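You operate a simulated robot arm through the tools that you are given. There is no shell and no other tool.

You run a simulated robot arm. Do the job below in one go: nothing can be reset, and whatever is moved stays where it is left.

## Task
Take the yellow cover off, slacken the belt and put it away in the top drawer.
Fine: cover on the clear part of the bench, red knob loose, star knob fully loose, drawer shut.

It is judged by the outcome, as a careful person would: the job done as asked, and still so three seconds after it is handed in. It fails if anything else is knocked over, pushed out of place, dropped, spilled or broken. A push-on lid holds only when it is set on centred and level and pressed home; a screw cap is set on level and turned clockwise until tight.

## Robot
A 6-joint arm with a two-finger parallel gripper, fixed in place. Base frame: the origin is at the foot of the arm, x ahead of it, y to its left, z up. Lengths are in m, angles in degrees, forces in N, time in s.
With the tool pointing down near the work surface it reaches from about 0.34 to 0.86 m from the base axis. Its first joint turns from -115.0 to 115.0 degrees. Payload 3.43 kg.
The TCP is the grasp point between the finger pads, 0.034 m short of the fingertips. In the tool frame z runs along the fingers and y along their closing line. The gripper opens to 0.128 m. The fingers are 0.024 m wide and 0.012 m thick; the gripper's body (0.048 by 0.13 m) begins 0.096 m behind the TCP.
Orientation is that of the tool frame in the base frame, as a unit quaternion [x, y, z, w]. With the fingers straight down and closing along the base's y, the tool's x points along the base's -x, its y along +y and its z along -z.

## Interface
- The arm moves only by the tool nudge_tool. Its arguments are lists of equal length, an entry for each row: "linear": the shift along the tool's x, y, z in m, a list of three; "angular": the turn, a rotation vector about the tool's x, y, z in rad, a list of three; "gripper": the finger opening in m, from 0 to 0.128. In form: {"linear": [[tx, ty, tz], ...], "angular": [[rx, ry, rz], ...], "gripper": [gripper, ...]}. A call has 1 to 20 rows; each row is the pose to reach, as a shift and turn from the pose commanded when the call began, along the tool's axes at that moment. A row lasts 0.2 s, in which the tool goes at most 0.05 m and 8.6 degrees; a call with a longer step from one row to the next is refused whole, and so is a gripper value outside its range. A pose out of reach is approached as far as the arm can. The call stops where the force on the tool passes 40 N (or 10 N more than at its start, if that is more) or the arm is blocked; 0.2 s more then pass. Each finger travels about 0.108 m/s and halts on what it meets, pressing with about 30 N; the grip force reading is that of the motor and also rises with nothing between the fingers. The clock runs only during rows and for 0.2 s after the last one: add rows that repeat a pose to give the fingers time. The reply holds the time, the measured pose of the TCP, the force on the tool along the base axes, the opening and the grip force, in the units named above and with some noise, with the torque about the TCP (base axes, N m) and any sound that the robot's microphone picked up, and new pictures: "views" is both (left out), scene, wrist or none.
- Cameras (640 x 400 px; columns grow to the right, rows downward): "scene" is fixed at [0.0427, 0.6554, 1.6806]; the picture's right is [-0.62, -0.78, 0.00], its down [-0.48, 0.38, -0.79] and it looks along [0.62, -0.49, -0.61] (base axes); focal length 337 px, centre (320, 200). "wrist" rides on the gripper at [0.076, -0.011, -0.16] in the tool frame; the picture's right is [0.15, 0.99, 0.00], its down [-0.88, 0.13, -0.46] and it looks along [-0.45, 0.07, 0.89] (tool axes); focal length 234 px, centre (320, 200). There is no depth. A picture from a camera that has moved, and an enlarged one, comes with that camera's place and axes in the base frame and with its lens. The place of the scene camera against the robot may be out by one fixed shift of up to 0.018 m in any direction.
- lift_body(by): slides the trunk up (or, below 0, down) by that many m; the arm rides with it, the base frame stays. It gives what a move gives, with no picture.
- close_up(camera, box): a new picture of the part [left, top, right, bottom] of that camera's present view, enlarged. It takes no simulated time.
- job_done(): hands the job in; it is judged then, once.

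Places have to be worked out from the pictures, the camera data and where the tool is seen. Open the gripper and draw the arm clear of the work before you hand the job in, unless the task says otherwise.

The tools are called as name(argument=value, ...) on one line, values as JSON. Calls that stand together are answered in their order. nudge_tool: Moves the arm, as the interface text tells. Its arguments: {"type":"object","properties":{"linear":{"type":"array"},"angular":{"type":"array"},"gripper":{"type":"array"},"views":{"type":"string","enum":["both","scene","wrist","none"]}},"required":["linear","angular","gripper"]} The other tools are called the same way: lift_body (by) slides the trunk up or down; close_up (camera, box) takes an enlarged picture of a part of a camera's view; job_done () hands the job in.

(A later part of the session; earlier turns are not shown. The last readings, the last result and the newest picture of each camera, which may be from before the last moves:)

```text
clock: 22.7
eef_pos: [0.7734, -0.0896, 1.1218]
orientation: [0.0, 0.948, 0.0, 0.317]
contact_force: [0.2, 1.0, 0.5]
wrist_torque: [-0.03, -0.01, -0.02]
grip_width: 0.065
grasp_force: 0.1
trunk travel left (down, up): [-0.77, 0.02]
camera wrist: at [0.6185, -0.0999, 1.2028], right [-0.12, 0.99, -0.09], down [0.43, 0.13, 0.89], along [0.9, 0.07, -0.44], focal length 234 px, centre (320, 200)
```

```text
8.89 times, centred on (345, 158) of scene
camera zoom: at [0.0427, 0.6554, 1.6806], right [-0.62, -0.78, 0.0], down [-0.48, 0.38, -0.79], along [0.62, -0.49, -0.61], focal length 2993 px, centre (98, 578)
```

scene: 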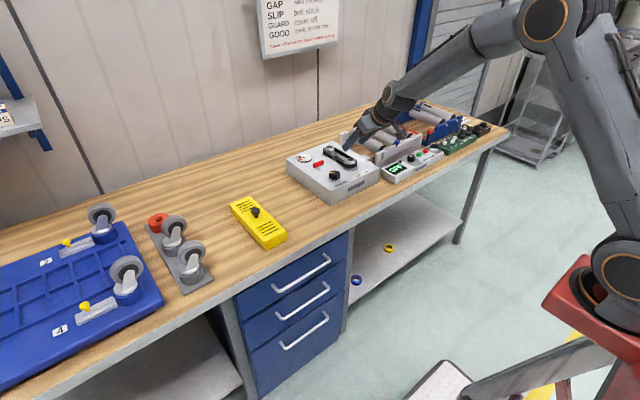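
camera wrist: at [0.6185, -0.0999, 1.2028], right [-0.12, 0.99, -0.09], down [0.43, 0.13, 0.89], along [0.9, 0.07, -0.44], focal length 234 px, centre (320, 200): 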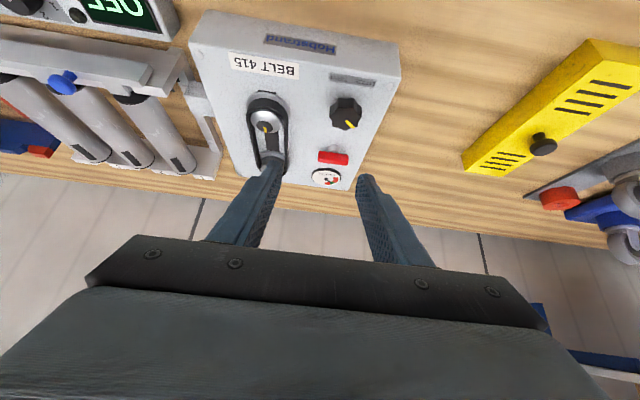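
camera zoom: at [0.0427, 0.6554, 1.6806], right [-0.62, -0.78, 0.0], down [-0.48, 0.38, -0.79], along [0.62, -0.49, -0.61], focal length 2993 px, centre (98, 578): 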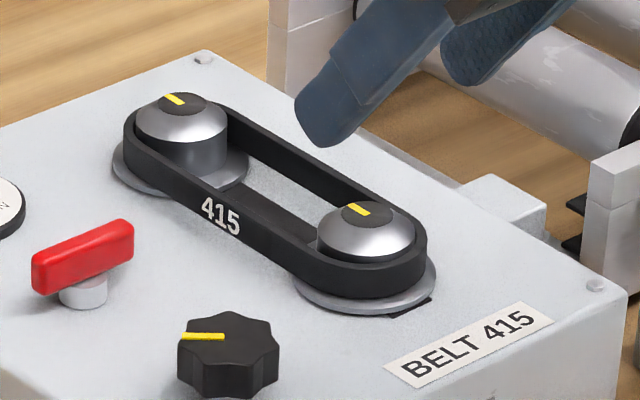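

The belt and pulleys are visible, and the front pulley sits in a slot that the star knob drives. The label reads LOOSE on the operator's left, so I turn counter-clockwise. The red T-bar lock comes first, so I'll straddle its ends along y from above with the tilted tool.

nudge_tool(linear=[[-0.0154, 0.0063, 0.0346], [-0.0307, 0.0126, 0.0692], [-0.0461, 0.019, 0.1039], [-0.0614, 0.0253, 0.1385], [-0.0768, 0.0316, 0.1731], [-0.0768, 0.0316, 0.1731]], angular=[[0, 0, 0], [0, 0, 0], [0, 0, 0], [0, 0, 0], [0, 0, 0], [0, 0, 0]], gripper=[0.075, 0.075, 0.075, 0.075, 0.075, 0.075])

close_up(camera="wrist", box=[230, 90, 410, 210])

close_up(camera="scene", box=[280, 120, 400, 210])

```text
clock: 24.1
eef_pos: [0.9399, -0.0572, 1.0304]
orientation: [0.0, 0.948, 0.0, 0.317]
contact_force: [-0.3, 0.0, 0.1]
wrist_torque: [0.02, 0.0, 0.02]
grip_width: 0.0752
grasp_force: 0.1
trunk travel left (down, up): [-0.77, 0.02]
camera wrist: at [0.784, -0.0685, 1.1112], right [-0.12, 0.99, -0.09], down [0.43, 0.13, 0.89], along [0.9, 0.07, -0.44], focal length 234 px, centre (320, 200)
```

scene: 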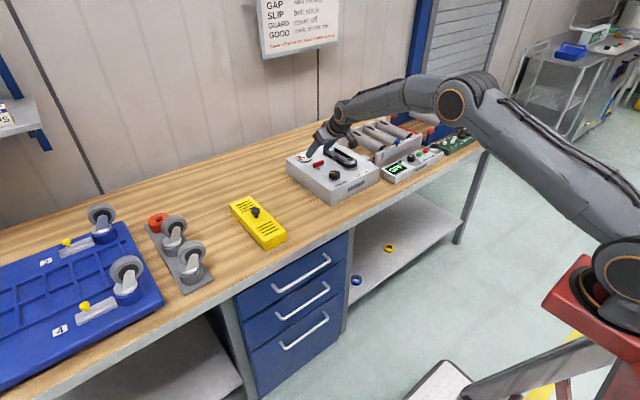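
wrist: 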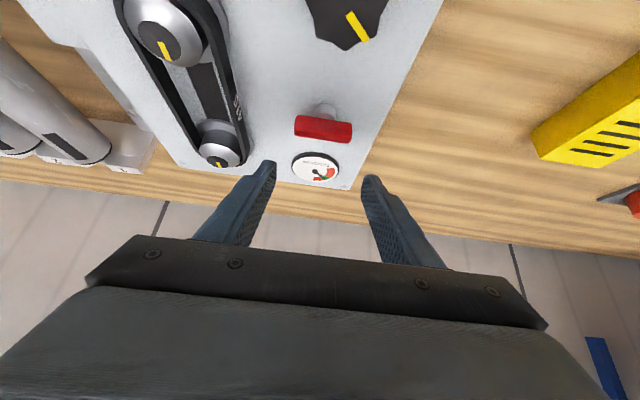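

```text
3.33 times, centred on (320, 150) of wrist
camera zoom: at [0.784, -0.0685, 1.1112], right [-0.12, 0.99, -0.09], down [0.43, 0.13, 0.89], along [0.9, 0.07, -0.44], focal length 781 px, centre (320, 367)
```

zoom: 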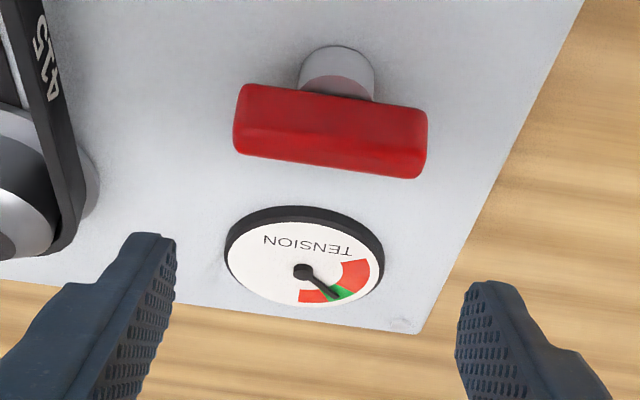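

```text
4.44 times, centred on (340, 165) of scene
camera zoom: at [0.0427, 0.6554, 1.6806], right [-0.62, -0.78, 0.0], down [-0.48, 0.38, -0.79], along [0.62, -0.49, -0.61], focal length 1497 px, centre (231, 356)
```

zoom: 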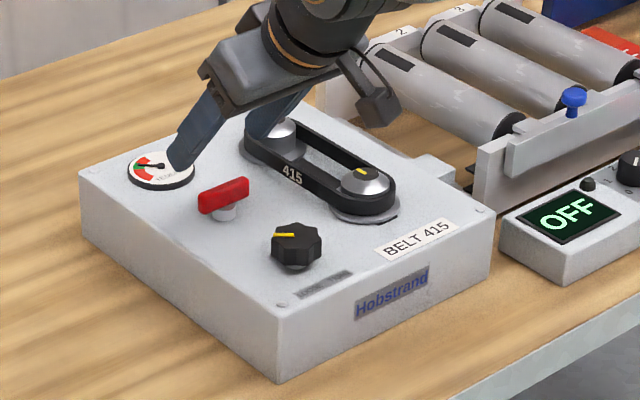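

The red bar's axis is at (0.9495,-0.059), and the bar lies along y. Lowering around its ends to z≈0.978.

nudge_tool(linear=[[0.0108, -0.0009, 0.0129], [0.0213, -0.0018, 0.0259], [0.0317, -0.0018, 0.0387], [0.033, -0.0018, 0.0404], [0.033, -0.0018, 0.0404]], angular=[[0, 0, 0], [0, 0, 0], [0, 0, 0], [0, 0, 0], [0, 0, 0]], gripper=[0.075, 0.075, 0.075, 0.075, 0.075])

close_up(camera="wrist", box=[230, 110, 410, 230])

close_up(camera="scene", box=[290, 130, 370, 190])

```text
clock: 25.3
eef_pos: [0.9385, -0.0599, 0.978]
orientation: [0.0, 0.948, 0.0, 0.318]
contact_force: [-0.6, -0.3, -1.2]
wrist_torque: [-0.01, 0.01, 0.0]
grip_width: 0.0753
grasp_force: 0.0
trunk travel left (down, up): [-0.77, 0.02]
camera wrist: at [0.7822, -0.0705, 1.0591], right [-0.12, 0.99, -0.09], down [0.43, 0.13, 0.89], along [0.9, 0.07, -0.44], focal length 234 px, centre (320, 200)
```

scene: 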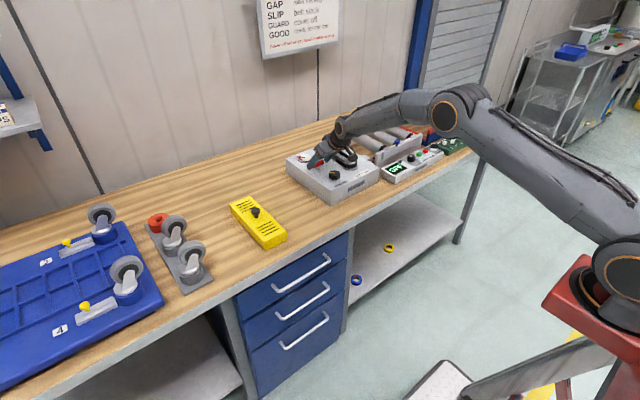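
wrist: 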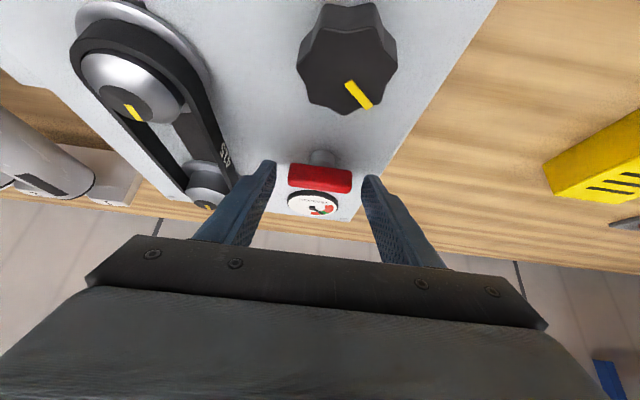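

```text
3.33 times, centred on (320, 170) of wrist
camera zoom: at [0.7822, -0.0705, 1.0591], right [-0.12, 0.99, -0.09], down [0.43, 0.13, 0.89], along [0.9, 0.07, -0.44], focal length 781 px, centre (320, 300)
```

zoom: 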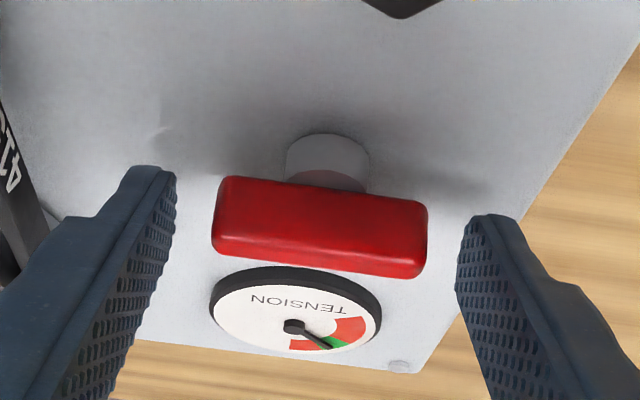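

```text
6.67 times, centred on (330, 160) of scene
camera zoom: at [0.0427, 0.6554, 1.6806], right [-0.62, -0.78, 0.0], down [-0.48, 0.38, -0.79], along [0.62, -0.49, -0.61], focal length 2245 px, centre (253, 467)
```

zoom: 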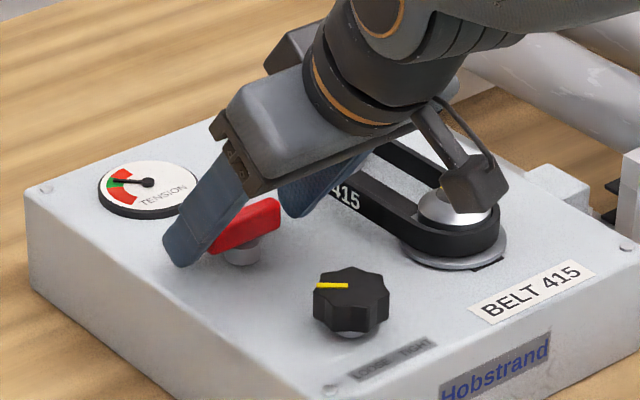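

The fingers straddle the bar ends with the tips just clear of the box top. Closing on the bar.

nudge_tool(linear=[[0, 0, 0], [0, 0, 0], [0, 0, 0]], angular=[[0, 0, 0], [0, 0, 0], [0, 0, 0]], gripper=[0.055, 0.04, 0.04], views="wrist")

close_up(camera="wrist", box=[230, 110, 410, 230])

```text
clock: 26.1
eef_pos: [0.9381, -0.0594, 0.9786]
orientation: [0.0, 0.948, 0.0, 0.318]
contact_force: [0.0, -0.9, -0.2]
wrist_torque: [-0.11, -0.25, -0.01]
grip_width: 0.0539
grasp_force: 45.0
trunk travel left (down, up): [-0.77, 0.02]
camera wrist: at [0.7822, -0.0707, 1.0591], right [-0.12, 0.99, -0.09], down [0.43, 0.13, 0.89], along [0.9, 0.07, -0.44], focal length 234 px, centre (320, 200)
```

wrist: 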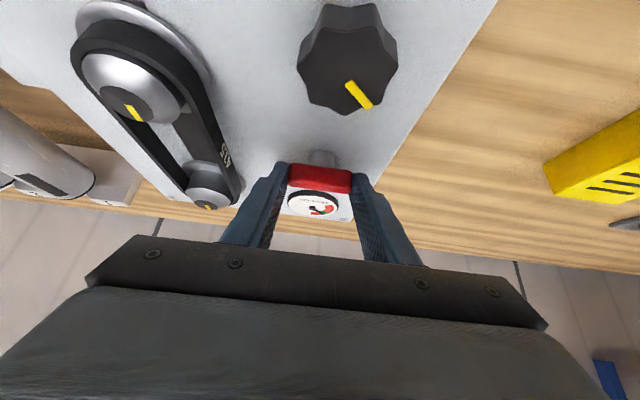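

```text
3.33 times, centred on (320, 170) of wrist
camera zoom: at [0.7822, -0.0707, 1.0591], right [-0.12, 0.99, -0.09], down [0.43, 0.13, 0.89], along [0.9, 0.07, -0.44], focal length 781 px, centre (320, 300)
```

zoom: 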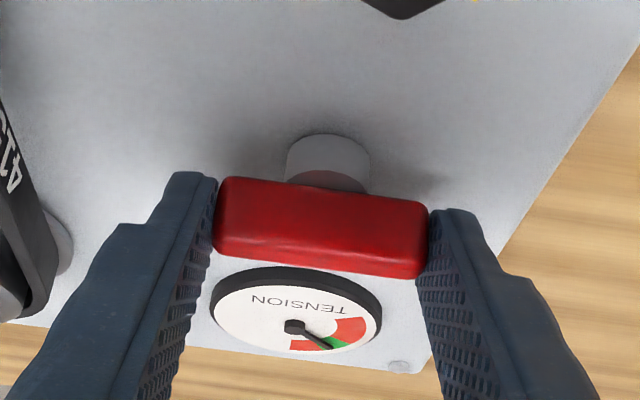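

Firm grip at 0.054 m. Now I'll turn the bar counter-clockwise about the vertical through its axis, first about 17°, watching torque and sound.

nudge_tool(linear=[[0, -0.0011, 0], [-0.0002, -0.0023, 0.0001], [-0.0004, -0.0034, 0.0003]], angular=[[-0.0603, 0, -0.0798], [-0.1205, 0, -0.1596], [-0.1808, 0, -0.2394]], gripper=[0.04, 0.04, 0.04], views="wrist")

close_up(camera="wrist", box=[230, 110, 410, 230])

close_up(camera="scene", box=[280, 130, 390, 205])

```text
clock: 26.9
eef_pos: [0.9394, -0.0631, 0.9784]
orientation: [-0.142, 0.938, 0.048, 0.314]
contact_force: [3.6, -0.3, 0.5]
wrist_torque: [0.09, 1.02, -0.04]
grip_width: 0.0537
grasp_force: 45.6
trunk travel left (down, up): [-0.77, 0.02]
camera wrist: at [0.7932, -0.1202, 1.0592], right [-0.41, 0.91, -0.09], down [0.37, 0.25, 0.89], along [0.84, 0.33, -0.44], focal length 234 px, centre (320, 200)
```

wrist: 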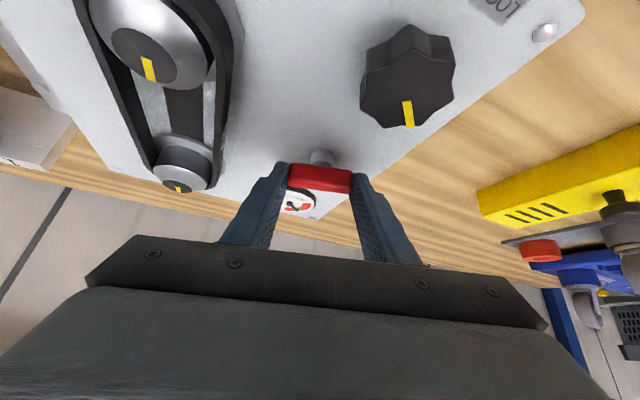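

```text
3.33 times, centred on (320, 170) of wrist
camera zoom: at [0.7932, -0.1202, 1.0592], right [-0.41, 0.91, -0.09], down [0.37, 0.25, 0.89], along [0.84, 0.33, -0.44], focal length 781 px, centre (320, 300)
```

zoom: 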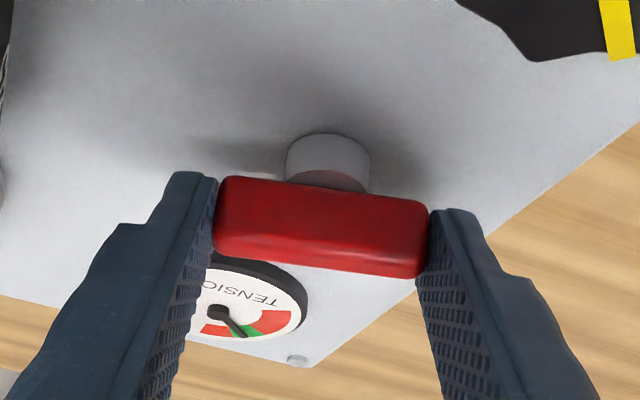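

```text
5.33 times, centred on (335, 168) of scene
camera zoom: at [0.0427, 0.6554, 1.6806], right [-0.62, -0.78, 0.0], down [-0.48, 0.38, -0.79], along [0.62, -0.49, -0.61], focal length 1796 px, centre (240, 373)
```

zoom: 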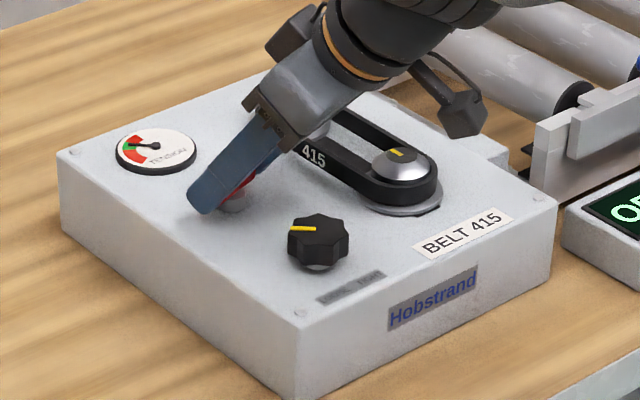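

The bar turns easily with the tool, with no side load. Continuing counter-clockwise another ~19°.

nudge_tool(linear=[[-0.0001, -0.0013, 0], [-0.0002, -0.0025, 0.0002], [-0.0005, -0.0037, 0.0004]], angular=[[-0.0663, 0, -0.0878], [-0.1326, 0, -0.1756], [-0.1989, 0, -0.2633]], gripper=[0.04, 0.04, 0.04], views="scene")

```text
clock: 27.7
eef_pos: [0.9406, -0.0667, 0.9778]
orientation: [-0.294, 0.902, 0.098, 0.302]
contact_force: [1.8, -1.5, -0.9]
wrist_torque: [-0.11, 0.46, -0.04]
grip_width: 0.054
grasp_force: 45.0
trunk travel left (down, up): [-0.77, 0.02]
```

scene: 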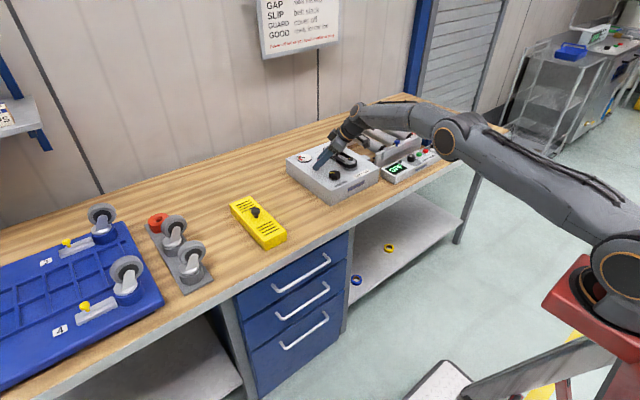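

36° turned with low torque. Continuing another ~13°.

nudge_tool(linear=[[-0.0001, -0.0013, 0], [-0.0002, -0.0025, 0.0002]], angular=[[-0.0663, 0, -0.0878], [-0.1326, 0, -0.1756]], gripper=[0.04, 0.04], views="both")

close_up(camera="scene", box=[280, 130, 390, 205])

```text
clock: 28.2
eef_pos: [0.9395, -0.0708, 0.9781]
orientation: [-0.355, 0.878, 0.114, 0.301]
contact_force: [33.8, -2.5, -17.6]
wrist_torque: [0.49, -0.1, -0.33]
grip_width: 0.0541
grasp_force: 44.7
out of reach, approached as far as the arm can: row 1, 2
trunk travel left (down, up): [-0.77, 0.02]
stopped in row 2: the force on the tool passed its limit at 81 N (the readings are from after the stop); the commanded pose is now the measured one
camera wrist: at [0.8338, -0.185, 1.0584], right [-0.77, 0.63, -0.1], down [0.21, 0.39, 0.9], along [0.61, 0.67, -0.43], focal length 234 px, centre (320, 200)
```

scene: 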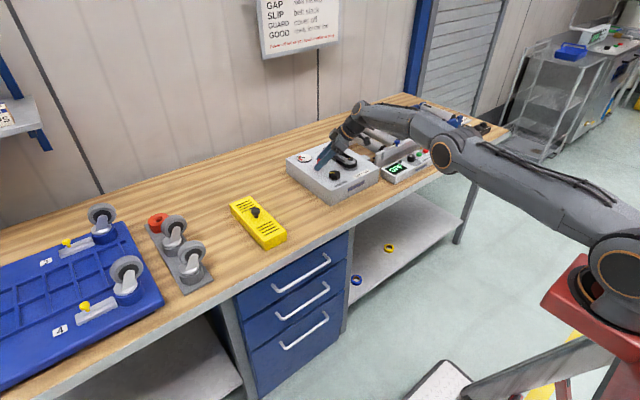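
wrist: 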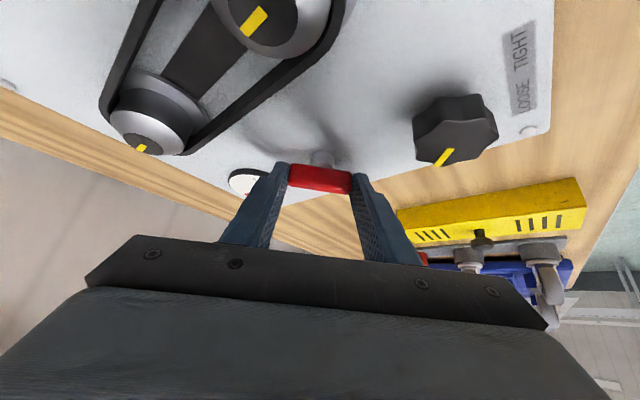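

```text
5.33 times, centred on (335, 168) of scene
camera zoom: at [0.0427, 0.6554, 1.6806], right [-0.62, -0.78, 0.0], down [-0.48, 0.38, -0.79], along [0.62, -0.49, -0.61], focal length 1796 px, centre (240, 373)
```

zoom: 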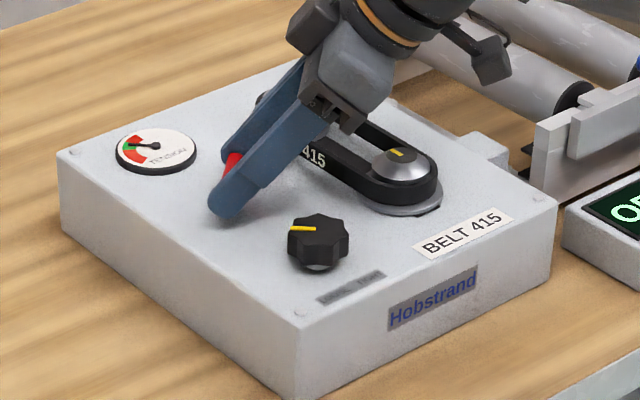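

The arm ran out of reach at about 44° of turn; the machine itself hasn't shifted. I'll open the fingers, then rise clear and check the bar before regripping from the other side.

nudge_tool(linear=[[0, 0, 0], [0, 0, 0], [-0.012, 0, -0.016], [-0.024, 0, -0.032], [-0.036, 0, -0.048]], angular=[[0, 0, 0], [0, 0, 0], [0, 0, 0], [0, 0, 0], [0, 0, 0]], gripper=[0.07, 0.078, 0.078, 0.078, 0.078])

close_up(camera="scene", box=[280, 130, 390, 205])

close_up(camera="wrist", box=[230, 90, 410, 210])

```text
clock: 29.4
eef_pos: [0.9362, -0.0683, 1.0405]
orientation: [-0.356, 0.878, 0.115, 0.3]
contact_force: [0.2, 0.1, -0.7]
wrist_torque: [0.01, 0.0, -0.02]
grip_width: 0.0779
grasp_force: 0.0
trunk travel left (down, up): [-0.77, 0.02]
camera wrist: at [0.8302, -0.1847, 1.1208], right [-0.77, 0.63, -0.1], down [0.21, 0.39, 0.9], along [0.61, 0.67, -0.43], focal length 234 px, centre (320, 200)
```

scene: 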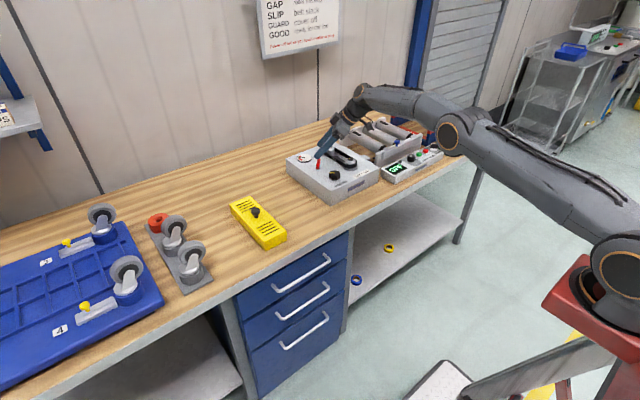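
wrist: 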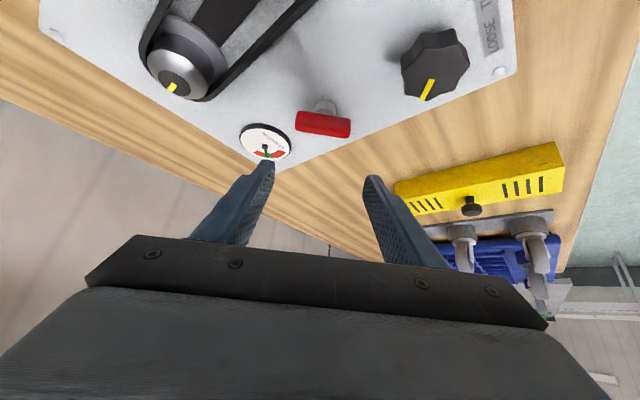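

```text
5.33 times, centred on (335, 168) of scene
camera zoom: at [0.0427, 0.6554, 1.6806], right [-0.62, -0.78, 0.0], down [-0.48, 0.38, -0.79], along [0.62, -0.49, -0.61], focal length 1796 px, centre (240, 373)
```

zoom: 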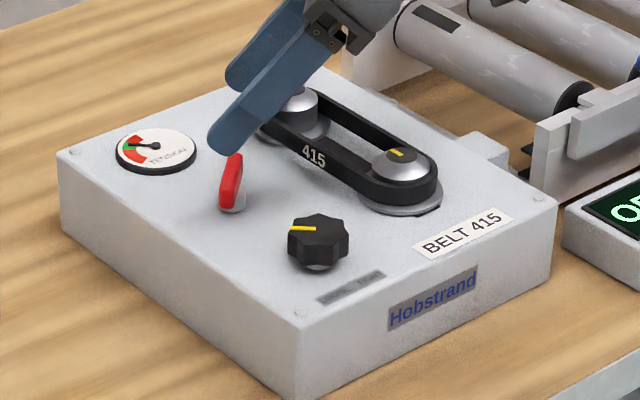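

```text
3.33 times, centred on (320, 150) of wrist
camera zoom: at [0.8302, -0.1847, 1.1208], right [-0.77, 0.63, -0.1], down [0.21, 0.39, 0.9], along [0.61, 0.67, -0.43], focal length 781 px, centre (320, 367)
```

zoom: 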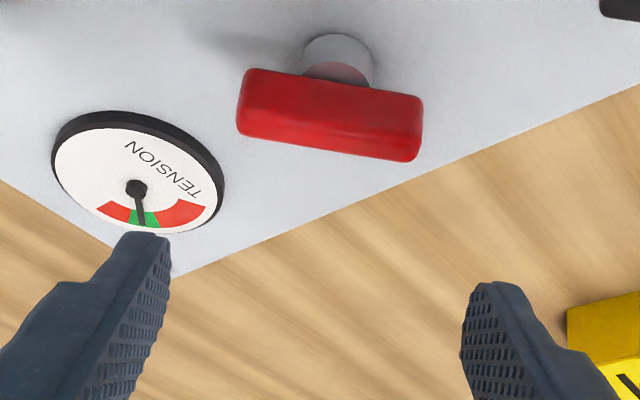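

The bar has turned about 44° counter-clockwise. I'll retract slightly at height and swing the tool 90° about the vertical so I can grip across the bar's thickness leaning from the left side, which gives room for another ~90° of turn.

nudge_tool(linear=[[0.0009, 0.0029, -0.0038], [0.0018, 0.0058, -0.0076], [0.0027, 0.0087, -0.0114], [0.0035, 0.0116, -0.0152], [0.0044, 0.0145, -0.019], [0.0053, 0.0174, -0.0228], [0.0062, 0.0202, -0.0266], [0.0071, 0.0231, -0.0304], [0.008, 0.026, -0.0342], [0.0088, 0.0289, -0.038], [0.0097, 0.0318, -0.0418], [0.0106, 0.0347, -0.0456], [0.0106, 0.0347, -0.0456]], angular=[[0.0789, 0, 0.1044], [0.1578, 0, 0.2089], [0.2367, 0, 0.3133], [0.3155, 0, 0.4178], [0.3944, 0, 0.5222], [0.4733, 0, 0.6267], [0.5522, 0, 0.7311], [0.6311, 0, 0.8356], [0.7099, 0, 0.94], [0.7888, 0, 1.0444], [0.8677, 0, 1.1489], [0.9466, 0, 1.2533], [0.9466, 0, 1.2533]], gripper=[0.078, 0.078, 0.078, 0.07, 0.06, 0.05, 0.045, 0.045, 0.045, 0.045, 0.045, 0.045, 0.045])

```text
clock: 32.2
eef_pos: [0.8847, -0.0687, 1.0711]
orientation: [0.372, 0.87, -0.124, 0.3]
contact_force: [0.3, 0.3, -0.6]
wrist_torque: [0.02, -0.01, -0.04]
grip_width: 0.0449
grasp_force: 0.0
trunk travel left (down, up): [-0.77, 0.02]
camera wrist: at [0.7682, 0.0375, 1.15], right [0.63, 0.77, -0.08], down [0.38, -0.22, 0.9], along [0.68, -0.6, -0.43], focal length 234 px, centre (320, 200)
```

scene: 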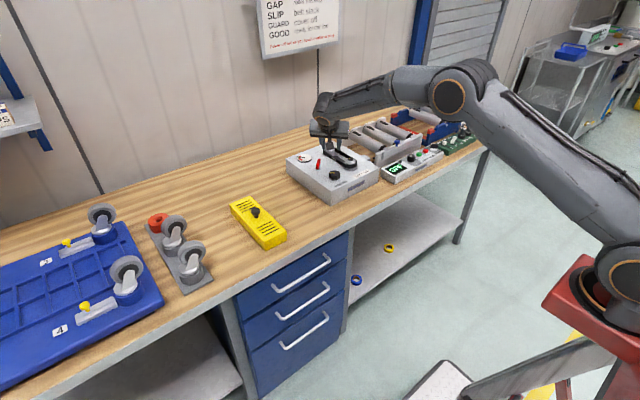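
wrist: 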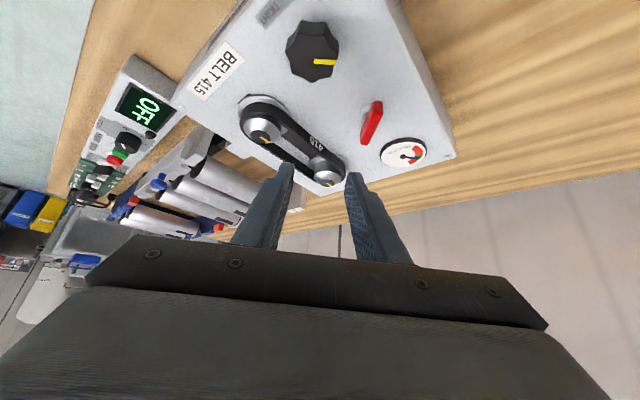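

The tool now leans from the left with its closing line across the bar. I'll add about 9° of tilt for reach margin and move above the bar.

nudge_tool(linear=[[0.0029, 0.0178, 0.0151], [0.0059, 0.0357, 0.0301], [0.0088, 0.0535, 0.0452], [0.0088, 0.0535, 0.0452]], angular=[[0, -0.05, 0], [0, -0.1, 0], [0, -0.15, 0], [0, -0.15, 0]], gripper=[0.045, 0.045, 0.045, 0.045])

close_up(camera="wrist", box=[230, 90, 410, 210])

close_up(camera="scene", box=[280, 130, 390, 205])

```text
clock: 33.2
eef_pos: [0.9374, -0.0465, 1.0301]
orientation: [0.362, 0.845, -0.15, 0.364]
contact_force: [-0.1, 1.2, 0.3]
wrist_torque: [0.01, 0.01, 0.0]
grip_width: 0.045
grasp_force: 0.0
trunk travel left (down, up): [-0.77, 0.02]
camera wrist: at [0.8141, 0.0674, 1.0841], right [0.64, 0.76, -0.1], down [0.28, -0.11, 0.95], along [0.71, -0.64, -0.29], focal length 234 px, centre (320, 200)
```

scene: 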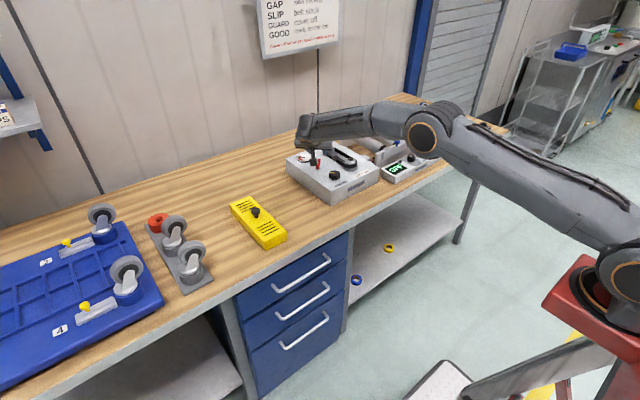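
wrist: 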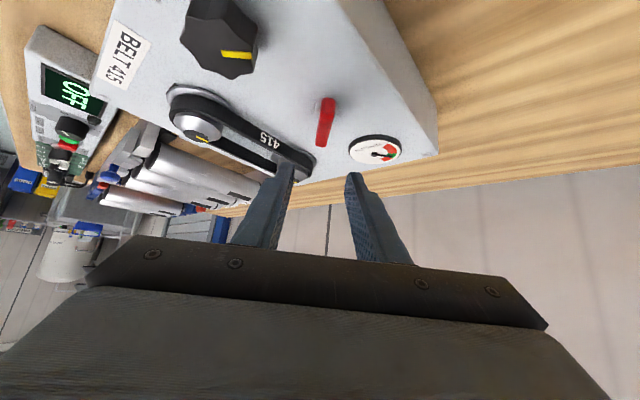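

```text
3.33 times, centred on (320, 150) of wrist
camera zoom: at [0.8141, 0.0674, 1.0841], right [0.64, 0.76, -0.1], down [0.28, -0.11, 0.95], along [0.71, -0.64, -0.29], focal length 781 px, centre (320, 367)
```

zoom: 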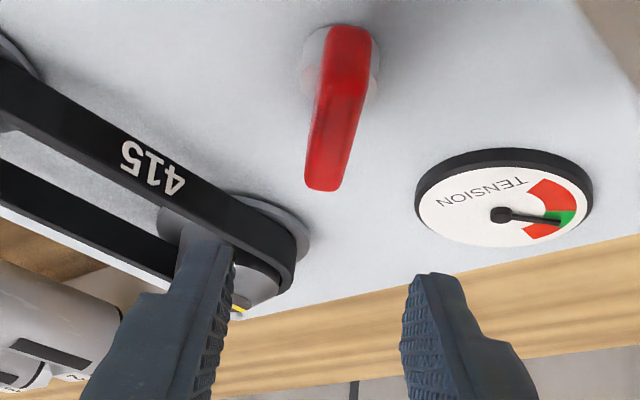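

```text
5.33 times, centred on (335, 168) of scene
camera zoom: at [0.0427, 0.6554, 1.6806], right [-0.62, -0.78, 0.0], down [-0.48, 0.38, -0.79], along [0.62, -0.49, -0.61], focal length 1796 px, centre (240, 373)
```

zoom: 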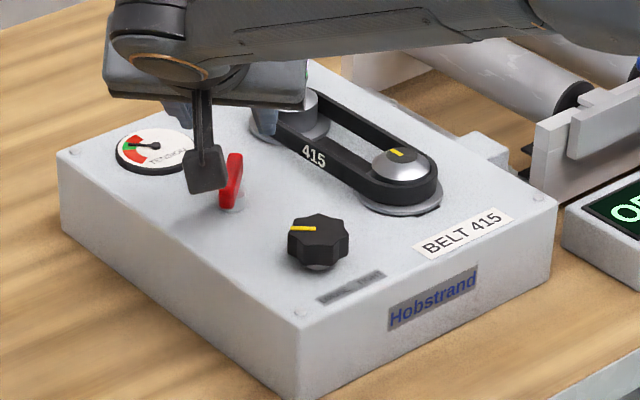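

The bar is aligned with the finger plane and centred between the fingers. Descending straight down to z≈0.975.

nudge_tool(linear=[[0.0145, 0, 0.0138], [0.029, 0, 0.0275], [0.037, 0, 0.0351], [0.0399, 0, 0.0379], [0.0399, 0, 0.0379]], angular=[[0, 0, 0], [0, 0, 0], [0, 0, 0], [0, 0, 0], [0, 0, 0]], gripper=[0.045, 0.045, 0.045, 0.045, 0.045], views="wrist")

close_up(camera="wrist", box=[230, 110, 410, 230])

close_up(camera="scene", box=[280, 130, 390, 205])

```text
clock: 34.4
eef_pos: [0.9398, -0.0453, 0.9742]
orientation: [0.361, 0.845, -0.15, 0.364]
contact_force: [-0.2, -0.2, 0.2]
wrist_torque: [0.05, 0.01, -0.02]
grip_width: 0.0452
grasp_force: 0.0
trunk travel left (down, up): [-0.77, 0.02]
camera wrist: at [0.815, 0.0678, 1.0294], right [0.64, 0.76, -0.1], down [0.28, -0.11, 0.95], along [0.71, -0.64, -0.29], focal length 234 px, centre (320, 200)
```

wrist: 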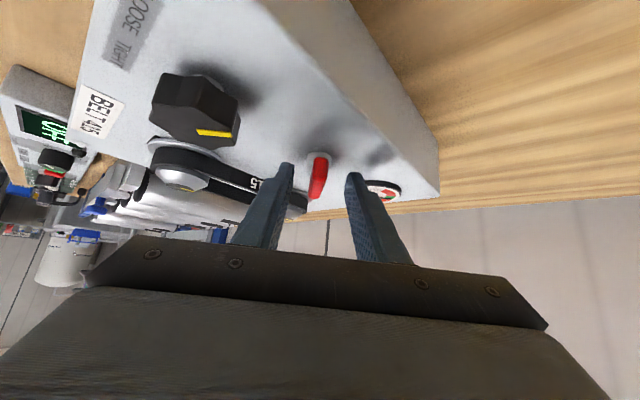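

```text
3.33 times, centred on (320, 170) of wrist
camera zoom: at [0.815, 0.0678, 1.0294], right [0.64, 0.76, -0.1], down [0.28, -0.11, 0.95], along [0.71, -0.64, -0.29], focal length 781 px, centre (320, 300)
```

zoom: 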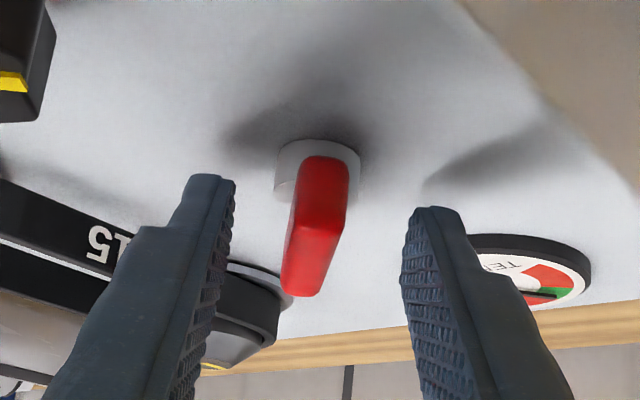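

```text
5.33 times, centred on (335, 168) of scene
camera zoom: at [0.0427, 0.6554, 1.6806], right [-0.62, -0.78, 0.0], down [-0.48, 0.38, -0.79], along [0.62, -0.49, -0.61], focal length 1796 px, centre (240, 373)
```

zoom: 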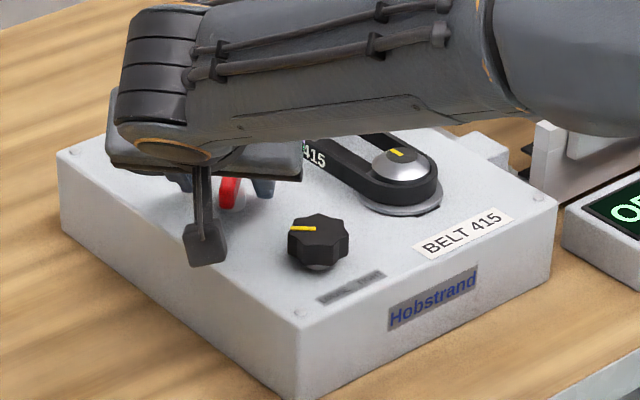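

The bar is between the pads with the fingertips clear of the surface. Closing across its thickness.

nudge_tool(linear=[[0, 0, 0], [0, 0, 0], [0, 0, 0]], angular=[[0, 0, 0], [0, 0, 0], [0, 0, 0]], gripper=[0.02, 0.005, 0.005], views="wrist")

close_up(camera="wrist", box=[230, 110, 410, 230])

```text
clock: 35.2
eef_pos: [0.9379, -0.0484, 0.9741]
orientation: [0.361, 0.845, -0.152, 0.364]
contact_force: [-13.2, -6.0, 0.9]
wrist_torque: [-0.34, 0.45, -0.27]
grip_width: 0.0217
grasp_force: 45.4
trunk travel left (down, up): [-0.77, 0.02]
camera wrist: at [0.8141, 0.0661, 1.0292], right [0.65, 0.76, -0.1], down [0.28, -0.11, 0.95], along [0.71, -0.64, -0.29], focal length 234 px, centre (320, 200)
```

wrist: 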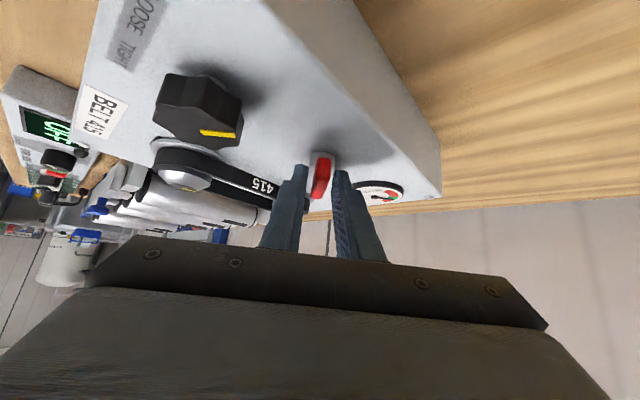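

```text
3.33 times, centred on (320, 170) of wrist
camera zoom: at [0.8141, 0.0661, 1.0292], right [0.65, 0.76, -0.1], down [0.28, -0.11, 0.95], along [0.71, -0.64, -0.29], focal length 781 px, centre (320, 300)
```

zoom: 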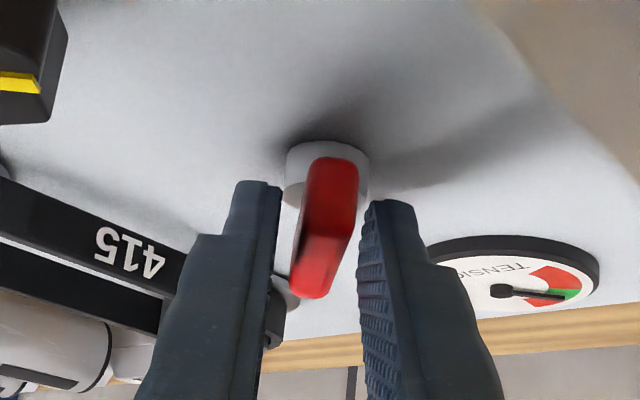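

The fingertips have caught the round stem collar (0.022 m) rather than the bar, with a few mm of side offset. I'll open, rise 8 mm, shift 3.5 mm sideways, and close on the bar itself.

nudge_tool(linear=[[0, 0, 0], [-0.0058, -0.0035, -0.0055], [-0.0058, -0.0035, -0.0055], [-0.0058, -0.0035, -0.0055], [-0.0058, -0.0035, -0.0055], [-0.0058, -0.0035, -0.0055]], angular=[[0, 0, 0], [0, 0, 0], [0, 0, 0], [0, 0, 0], [0, 0, 0], [0, 0, 0]], gripper=[0.035, 0.035, 0.03, 0.01, 0.005, 0.005], views="wrist")

close_up(camera="wrist", box=[230, 110, 410, 230])

```text
clock: 36.6
eef_pos: [0.9373, -0.047, 0.9819]
orientation: [0.36, 0.845, -0.15, 0.365]
contact_force: [6.0, 5.4, 0.2]
wrist_torque: [-0.05, 0.44, 0.13]
grip_width: 0.0118
grasp_force: 44.9
trunk travel left (down, up): [-0.77, 0.02]
camera wrist: at [0.8127, 0.0663, 1.0374], right [0.64, 0.76, -0.1], down [0.28, -0.11, 0.95], along [0.71, -0.64, -0.29], focal length 234 px, centre (320, 200)
```

wrist: 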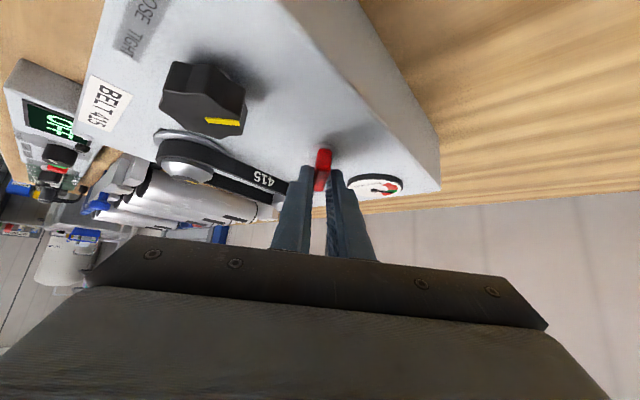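

```text
3.33 times, centred on (320, 170) of wrist
camera zoom: at [0.8127, 0.0663, 1.0374], right [0.64, 0.76, -0.1], down [0.28, -0.11, 0.95], along [0.71, -0.64, -0.29], focal length 781 px, centre (320, 300)
```

zoom: 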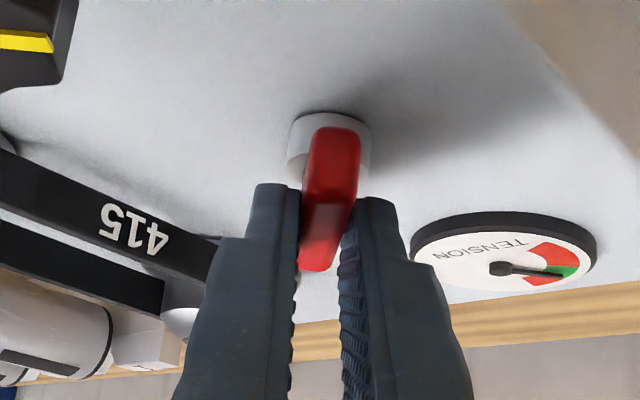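

Now gripping the bar itself (0.012 m). Rotating counter-clockwise about its vertical axis from 45°, another ~19° first.

nudge_tool(linear=[[-0.0001, -0.0019, 0.0001], [-0.0003, -0.0037, 0.0003], [-0.0006, -0.0055, 0.0007]], angular=[[-0.0798, 0, -0.0757], [-0.1596, 0, -0.1514], [-0.2394, 0, -0.2272]], gripper=[0.005, 0.005, 0.005], views="wrist")

close_up(camera="wrist", box=[230, 110, 410, 230])

```text
clock: 37.4
eef_pos: [0.9329, -0.0521, 0.9835]
orientation: [0.216, 0.893, -0.088, 0.385]
contact_force: [7.8, 5.7, 1.8]
wrist_torque: [-0.15, 0.29, 0.15]
grip_width: 0.0119
grasp_force: 44.7
trunk travel left (down, up): [-0.77, 0.02]
camera wrist: at [0.7791, 0.0149, 1.0369], right [0.36, 0.93, -0.1], down [0.3, -0.02, 0.95], along [0.88, -0.37, -0.28], focal length 234 px, centre (320, 200)
```

wrist: 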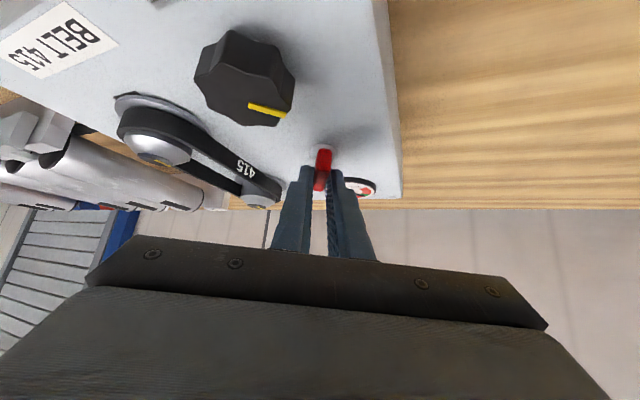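

```text
3.33 times, centred on (320, 170) of wrist
camera zoom: at [0.7791, 0.0149, 1.0369], right [0.36, 0.93, -0.1], down [0.3, -0.02, 0.95], along [0.88, -0.37, -0.28], focal length 781 px, centre (320, 300)
```

zoom: 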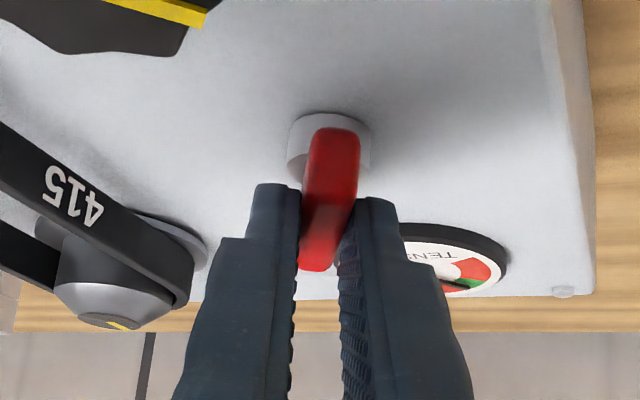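

The bar is turning smoothly (~64°). Continuing another 19°, then re-checking.

nudge_tool(linear=[[-0.0001, -0.0019, 0.0001], [-0.0003, -0.0037, 0.0003], [-0.0006, -0.0055, 0.0007]], angular=[[-0.0798, 0, -0.0757], [-0.1596, 0, -0.1514], [-0.2394, 0, -0.2272]], gripper=[0.005, 0.005, 0.005], views="wrist")

close_up(camera="wrist", box=[230, 110, 410, 230])

```text
clock: 38.2
eef_pos: [0.9313, -0.0588, 0.9819]
orientation: [0.068, 0.915, -0.025, 0.397]
contact_force: [5.9, 6.9, 3.9]
wrist_torque: [-0.06, 1.0, 0.14]
grip_width: 0.0117
grasp_force: 45.3
trunk travel left (down, up): [-0.77, 0.02]
camera wrist: at [0.764, -0.0445, 1.0365], right [0.04, 0.99, -0.1], down [0.29, 0.08, 0.95], along [0.96, -0.07, -0.28], focal length 234 px, centre (320, 200)
```

wrist: 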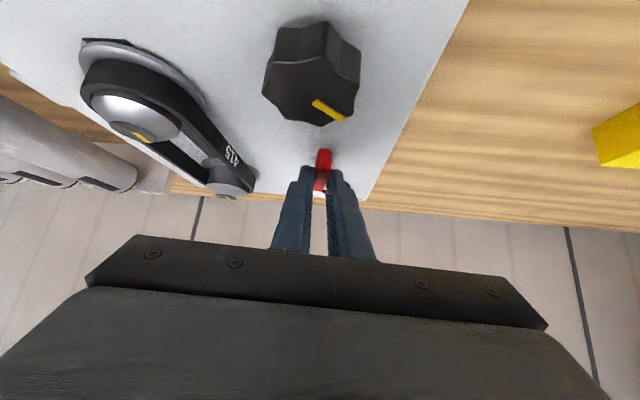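

```text
3.33 times, centred on (320, 170) of wrist
camera zoom: at [0.764, -0.0445, 1.0365], right [0.04, 0.99, -0.1], down [0.29, 0.08, 0.95], along [0.96, -0.07, -0.28], focal length 781 px, centre (320, 300)
```

zoom: 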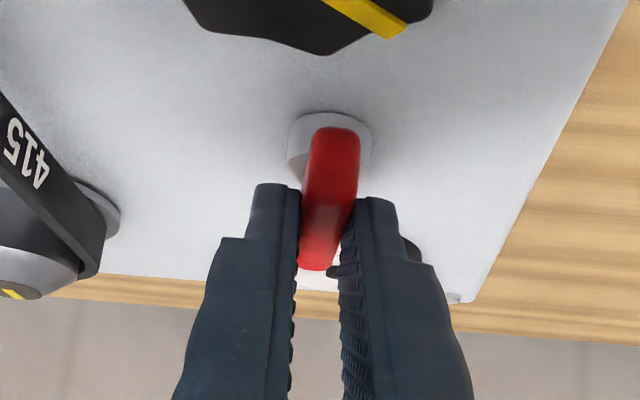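

About 83° turned now, still free. Continuing in smaller steps to see whether there is a stop near 90°.

nudge_tool(linear=[[-0.0001, -0.0019, 0.0001], [-0.0003, -0.0037, 0.0003]], angular=[[-0.0798, 0, -0.0757], [-0.1596, 0, -0.1514]], gripper=[0.005, 0.005], views="wrist")

close_up(camera="wrist", box=[230, 110, 410, 230])

```text
clock: 38.8
eef_pos: [0.9315, -0.059, 0.9835]
orientation: [0.015, 0.921, -0.016, 0.388]
contact_force: [13.4, 15.5, -4.1]
wrist_torque: [1.19, 0.32, 0.33]
grip_width: 0.0119
grasp_force: 45.3
out of reach, approached as far as the arm can: row 1, 2
trunk travel left (down, up): [-0.77, 0.02]
stopped in row 2: the force on the tool passed its limit at 42 N (the readings are from after the stop); the commanded pose is now the measured one
camera wrist: at [0.7643, -0.0619, 1.0399], right [-0.06, 0.99, -0.12], down [0.29, 0.13, 0.95], along [0.95, 0.02, -0.3], focal length 234 px, centre (320, 200)
```

wrist: 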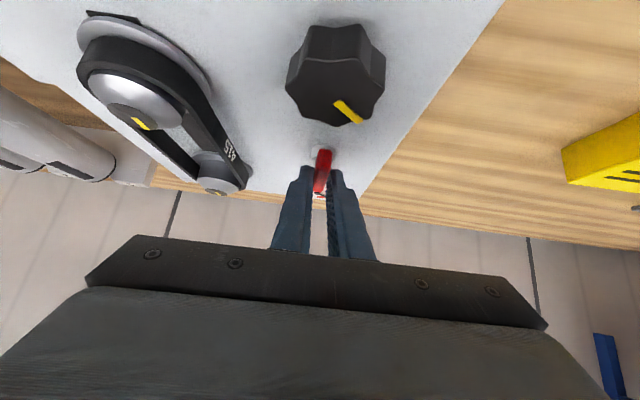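

```text
3.33 times, centred on (320, 170) of wrist
camera zoom: at [0.7643, -0.0619, 1.0399], right [-0.06, 0.99, -0.12], down [0.29, 0.13, 0.95], along [0.95, 0.02, -0.3], focal length 781 px, centre (320, 300)
```

zoom: 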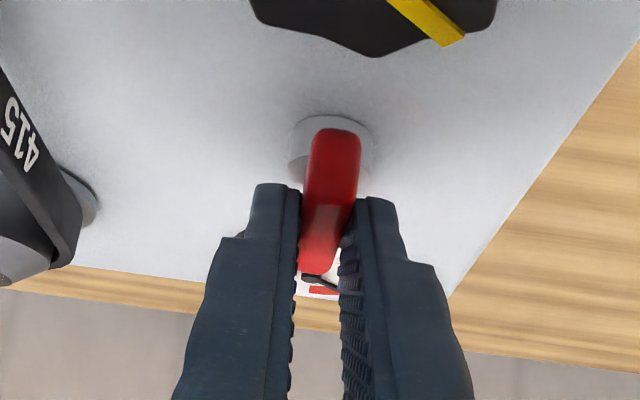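

The bar is at about 90° now; the arm reported a reach limit there, so I can't tell yet if it's a stop. I'll release and rise to look at the bar and gauge.

nudge_tool(linear=[[0, 0, 0], [0, 0, 0], [-0.0143, 0, -0.014], [-0.0286, 0, -0.0279], [-0.0429, 0, -0.0419], [-0.0572, 0, -0.0559]], angular=[[0, 0, 0], [0, 0, 0], [0, 0, 0], [0, 0, 0], [0, 0, 0], [0, 0, 0]], gripper=[0.03, 0.04, 0.04, 0.04, 0.04, 0.04])

close_up(camera="scene", box=[280, 130, 390, 205])

close_up(camera="wrist", box=[230, 80, 410, 200])

```text
clock: 40.2
eef_pos: [0.9297, -0.0615, 1.064]
orientation: [0.016, 0.921, -0.016, 0.389]
contact_force: [-0.2, 0.2, -0.2]
wrist_torque: [0.0, 0.03, 0.01]
grip_width: 0.0401
grasp_force: 0.2
trunk travel left (down, up): [-0.77, 0.02]
camera wrist: at [0.7633, -0.0636, 1.1206], right [-0.06, 0.99, -0.12], down [0.3, 0.13, 0.95], along [0.95, 0.02, -0.3], focal length 234 px, centre (320, 200)
```

scene: 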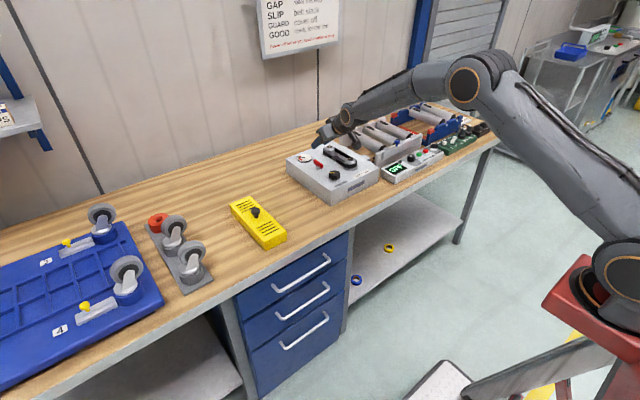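
wrist: 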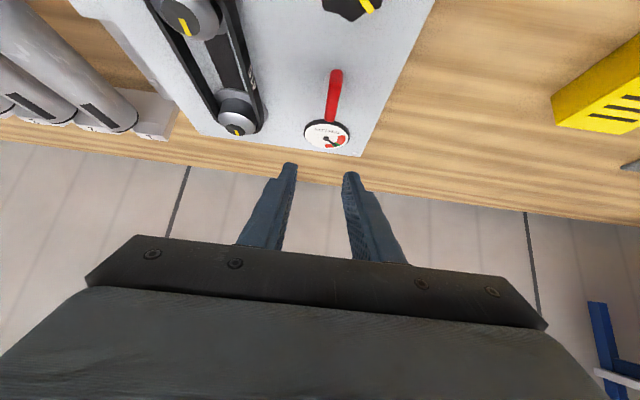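

```text
5.33 times, centred on (335, 168) of scene
camera zoom: at [0.0427, 0.6554, 1.6806], right [-0.62, -0.78, 0.0], down [-0.48, 0.38, -0.79], along [0.62, -0.49, -0.61], focal length 1796 px, centre (240, 373)
```

zoom: 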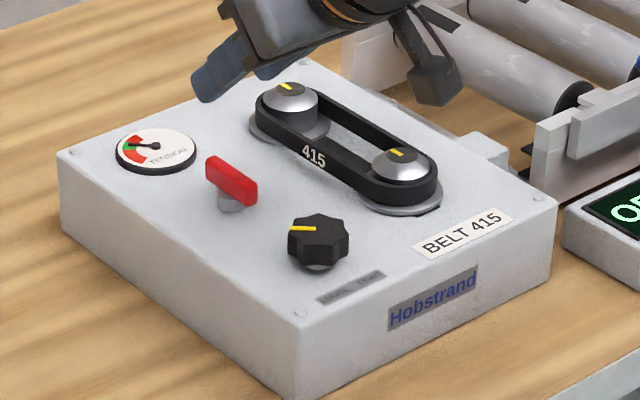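

```text
3.33 times, centred on (320, 140) of wrist
camera zoom: at [0.7633, -0.0636, 1.1206], right [-0.06, 0.99, -0.12], down [0.3, 0.13, 0.95], along [0.95, 0.02, -0.3], focal length 781 px, centre (320, 400)
```

zoom: 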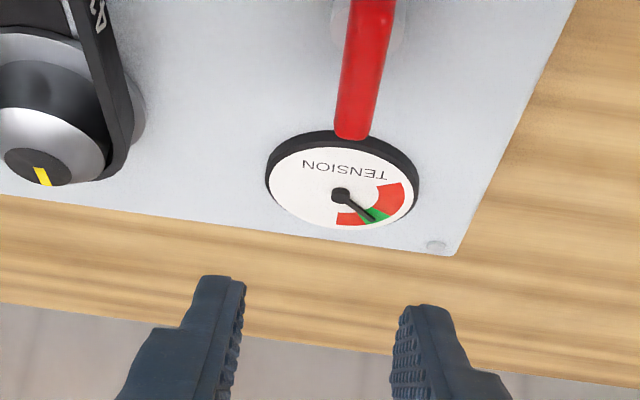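

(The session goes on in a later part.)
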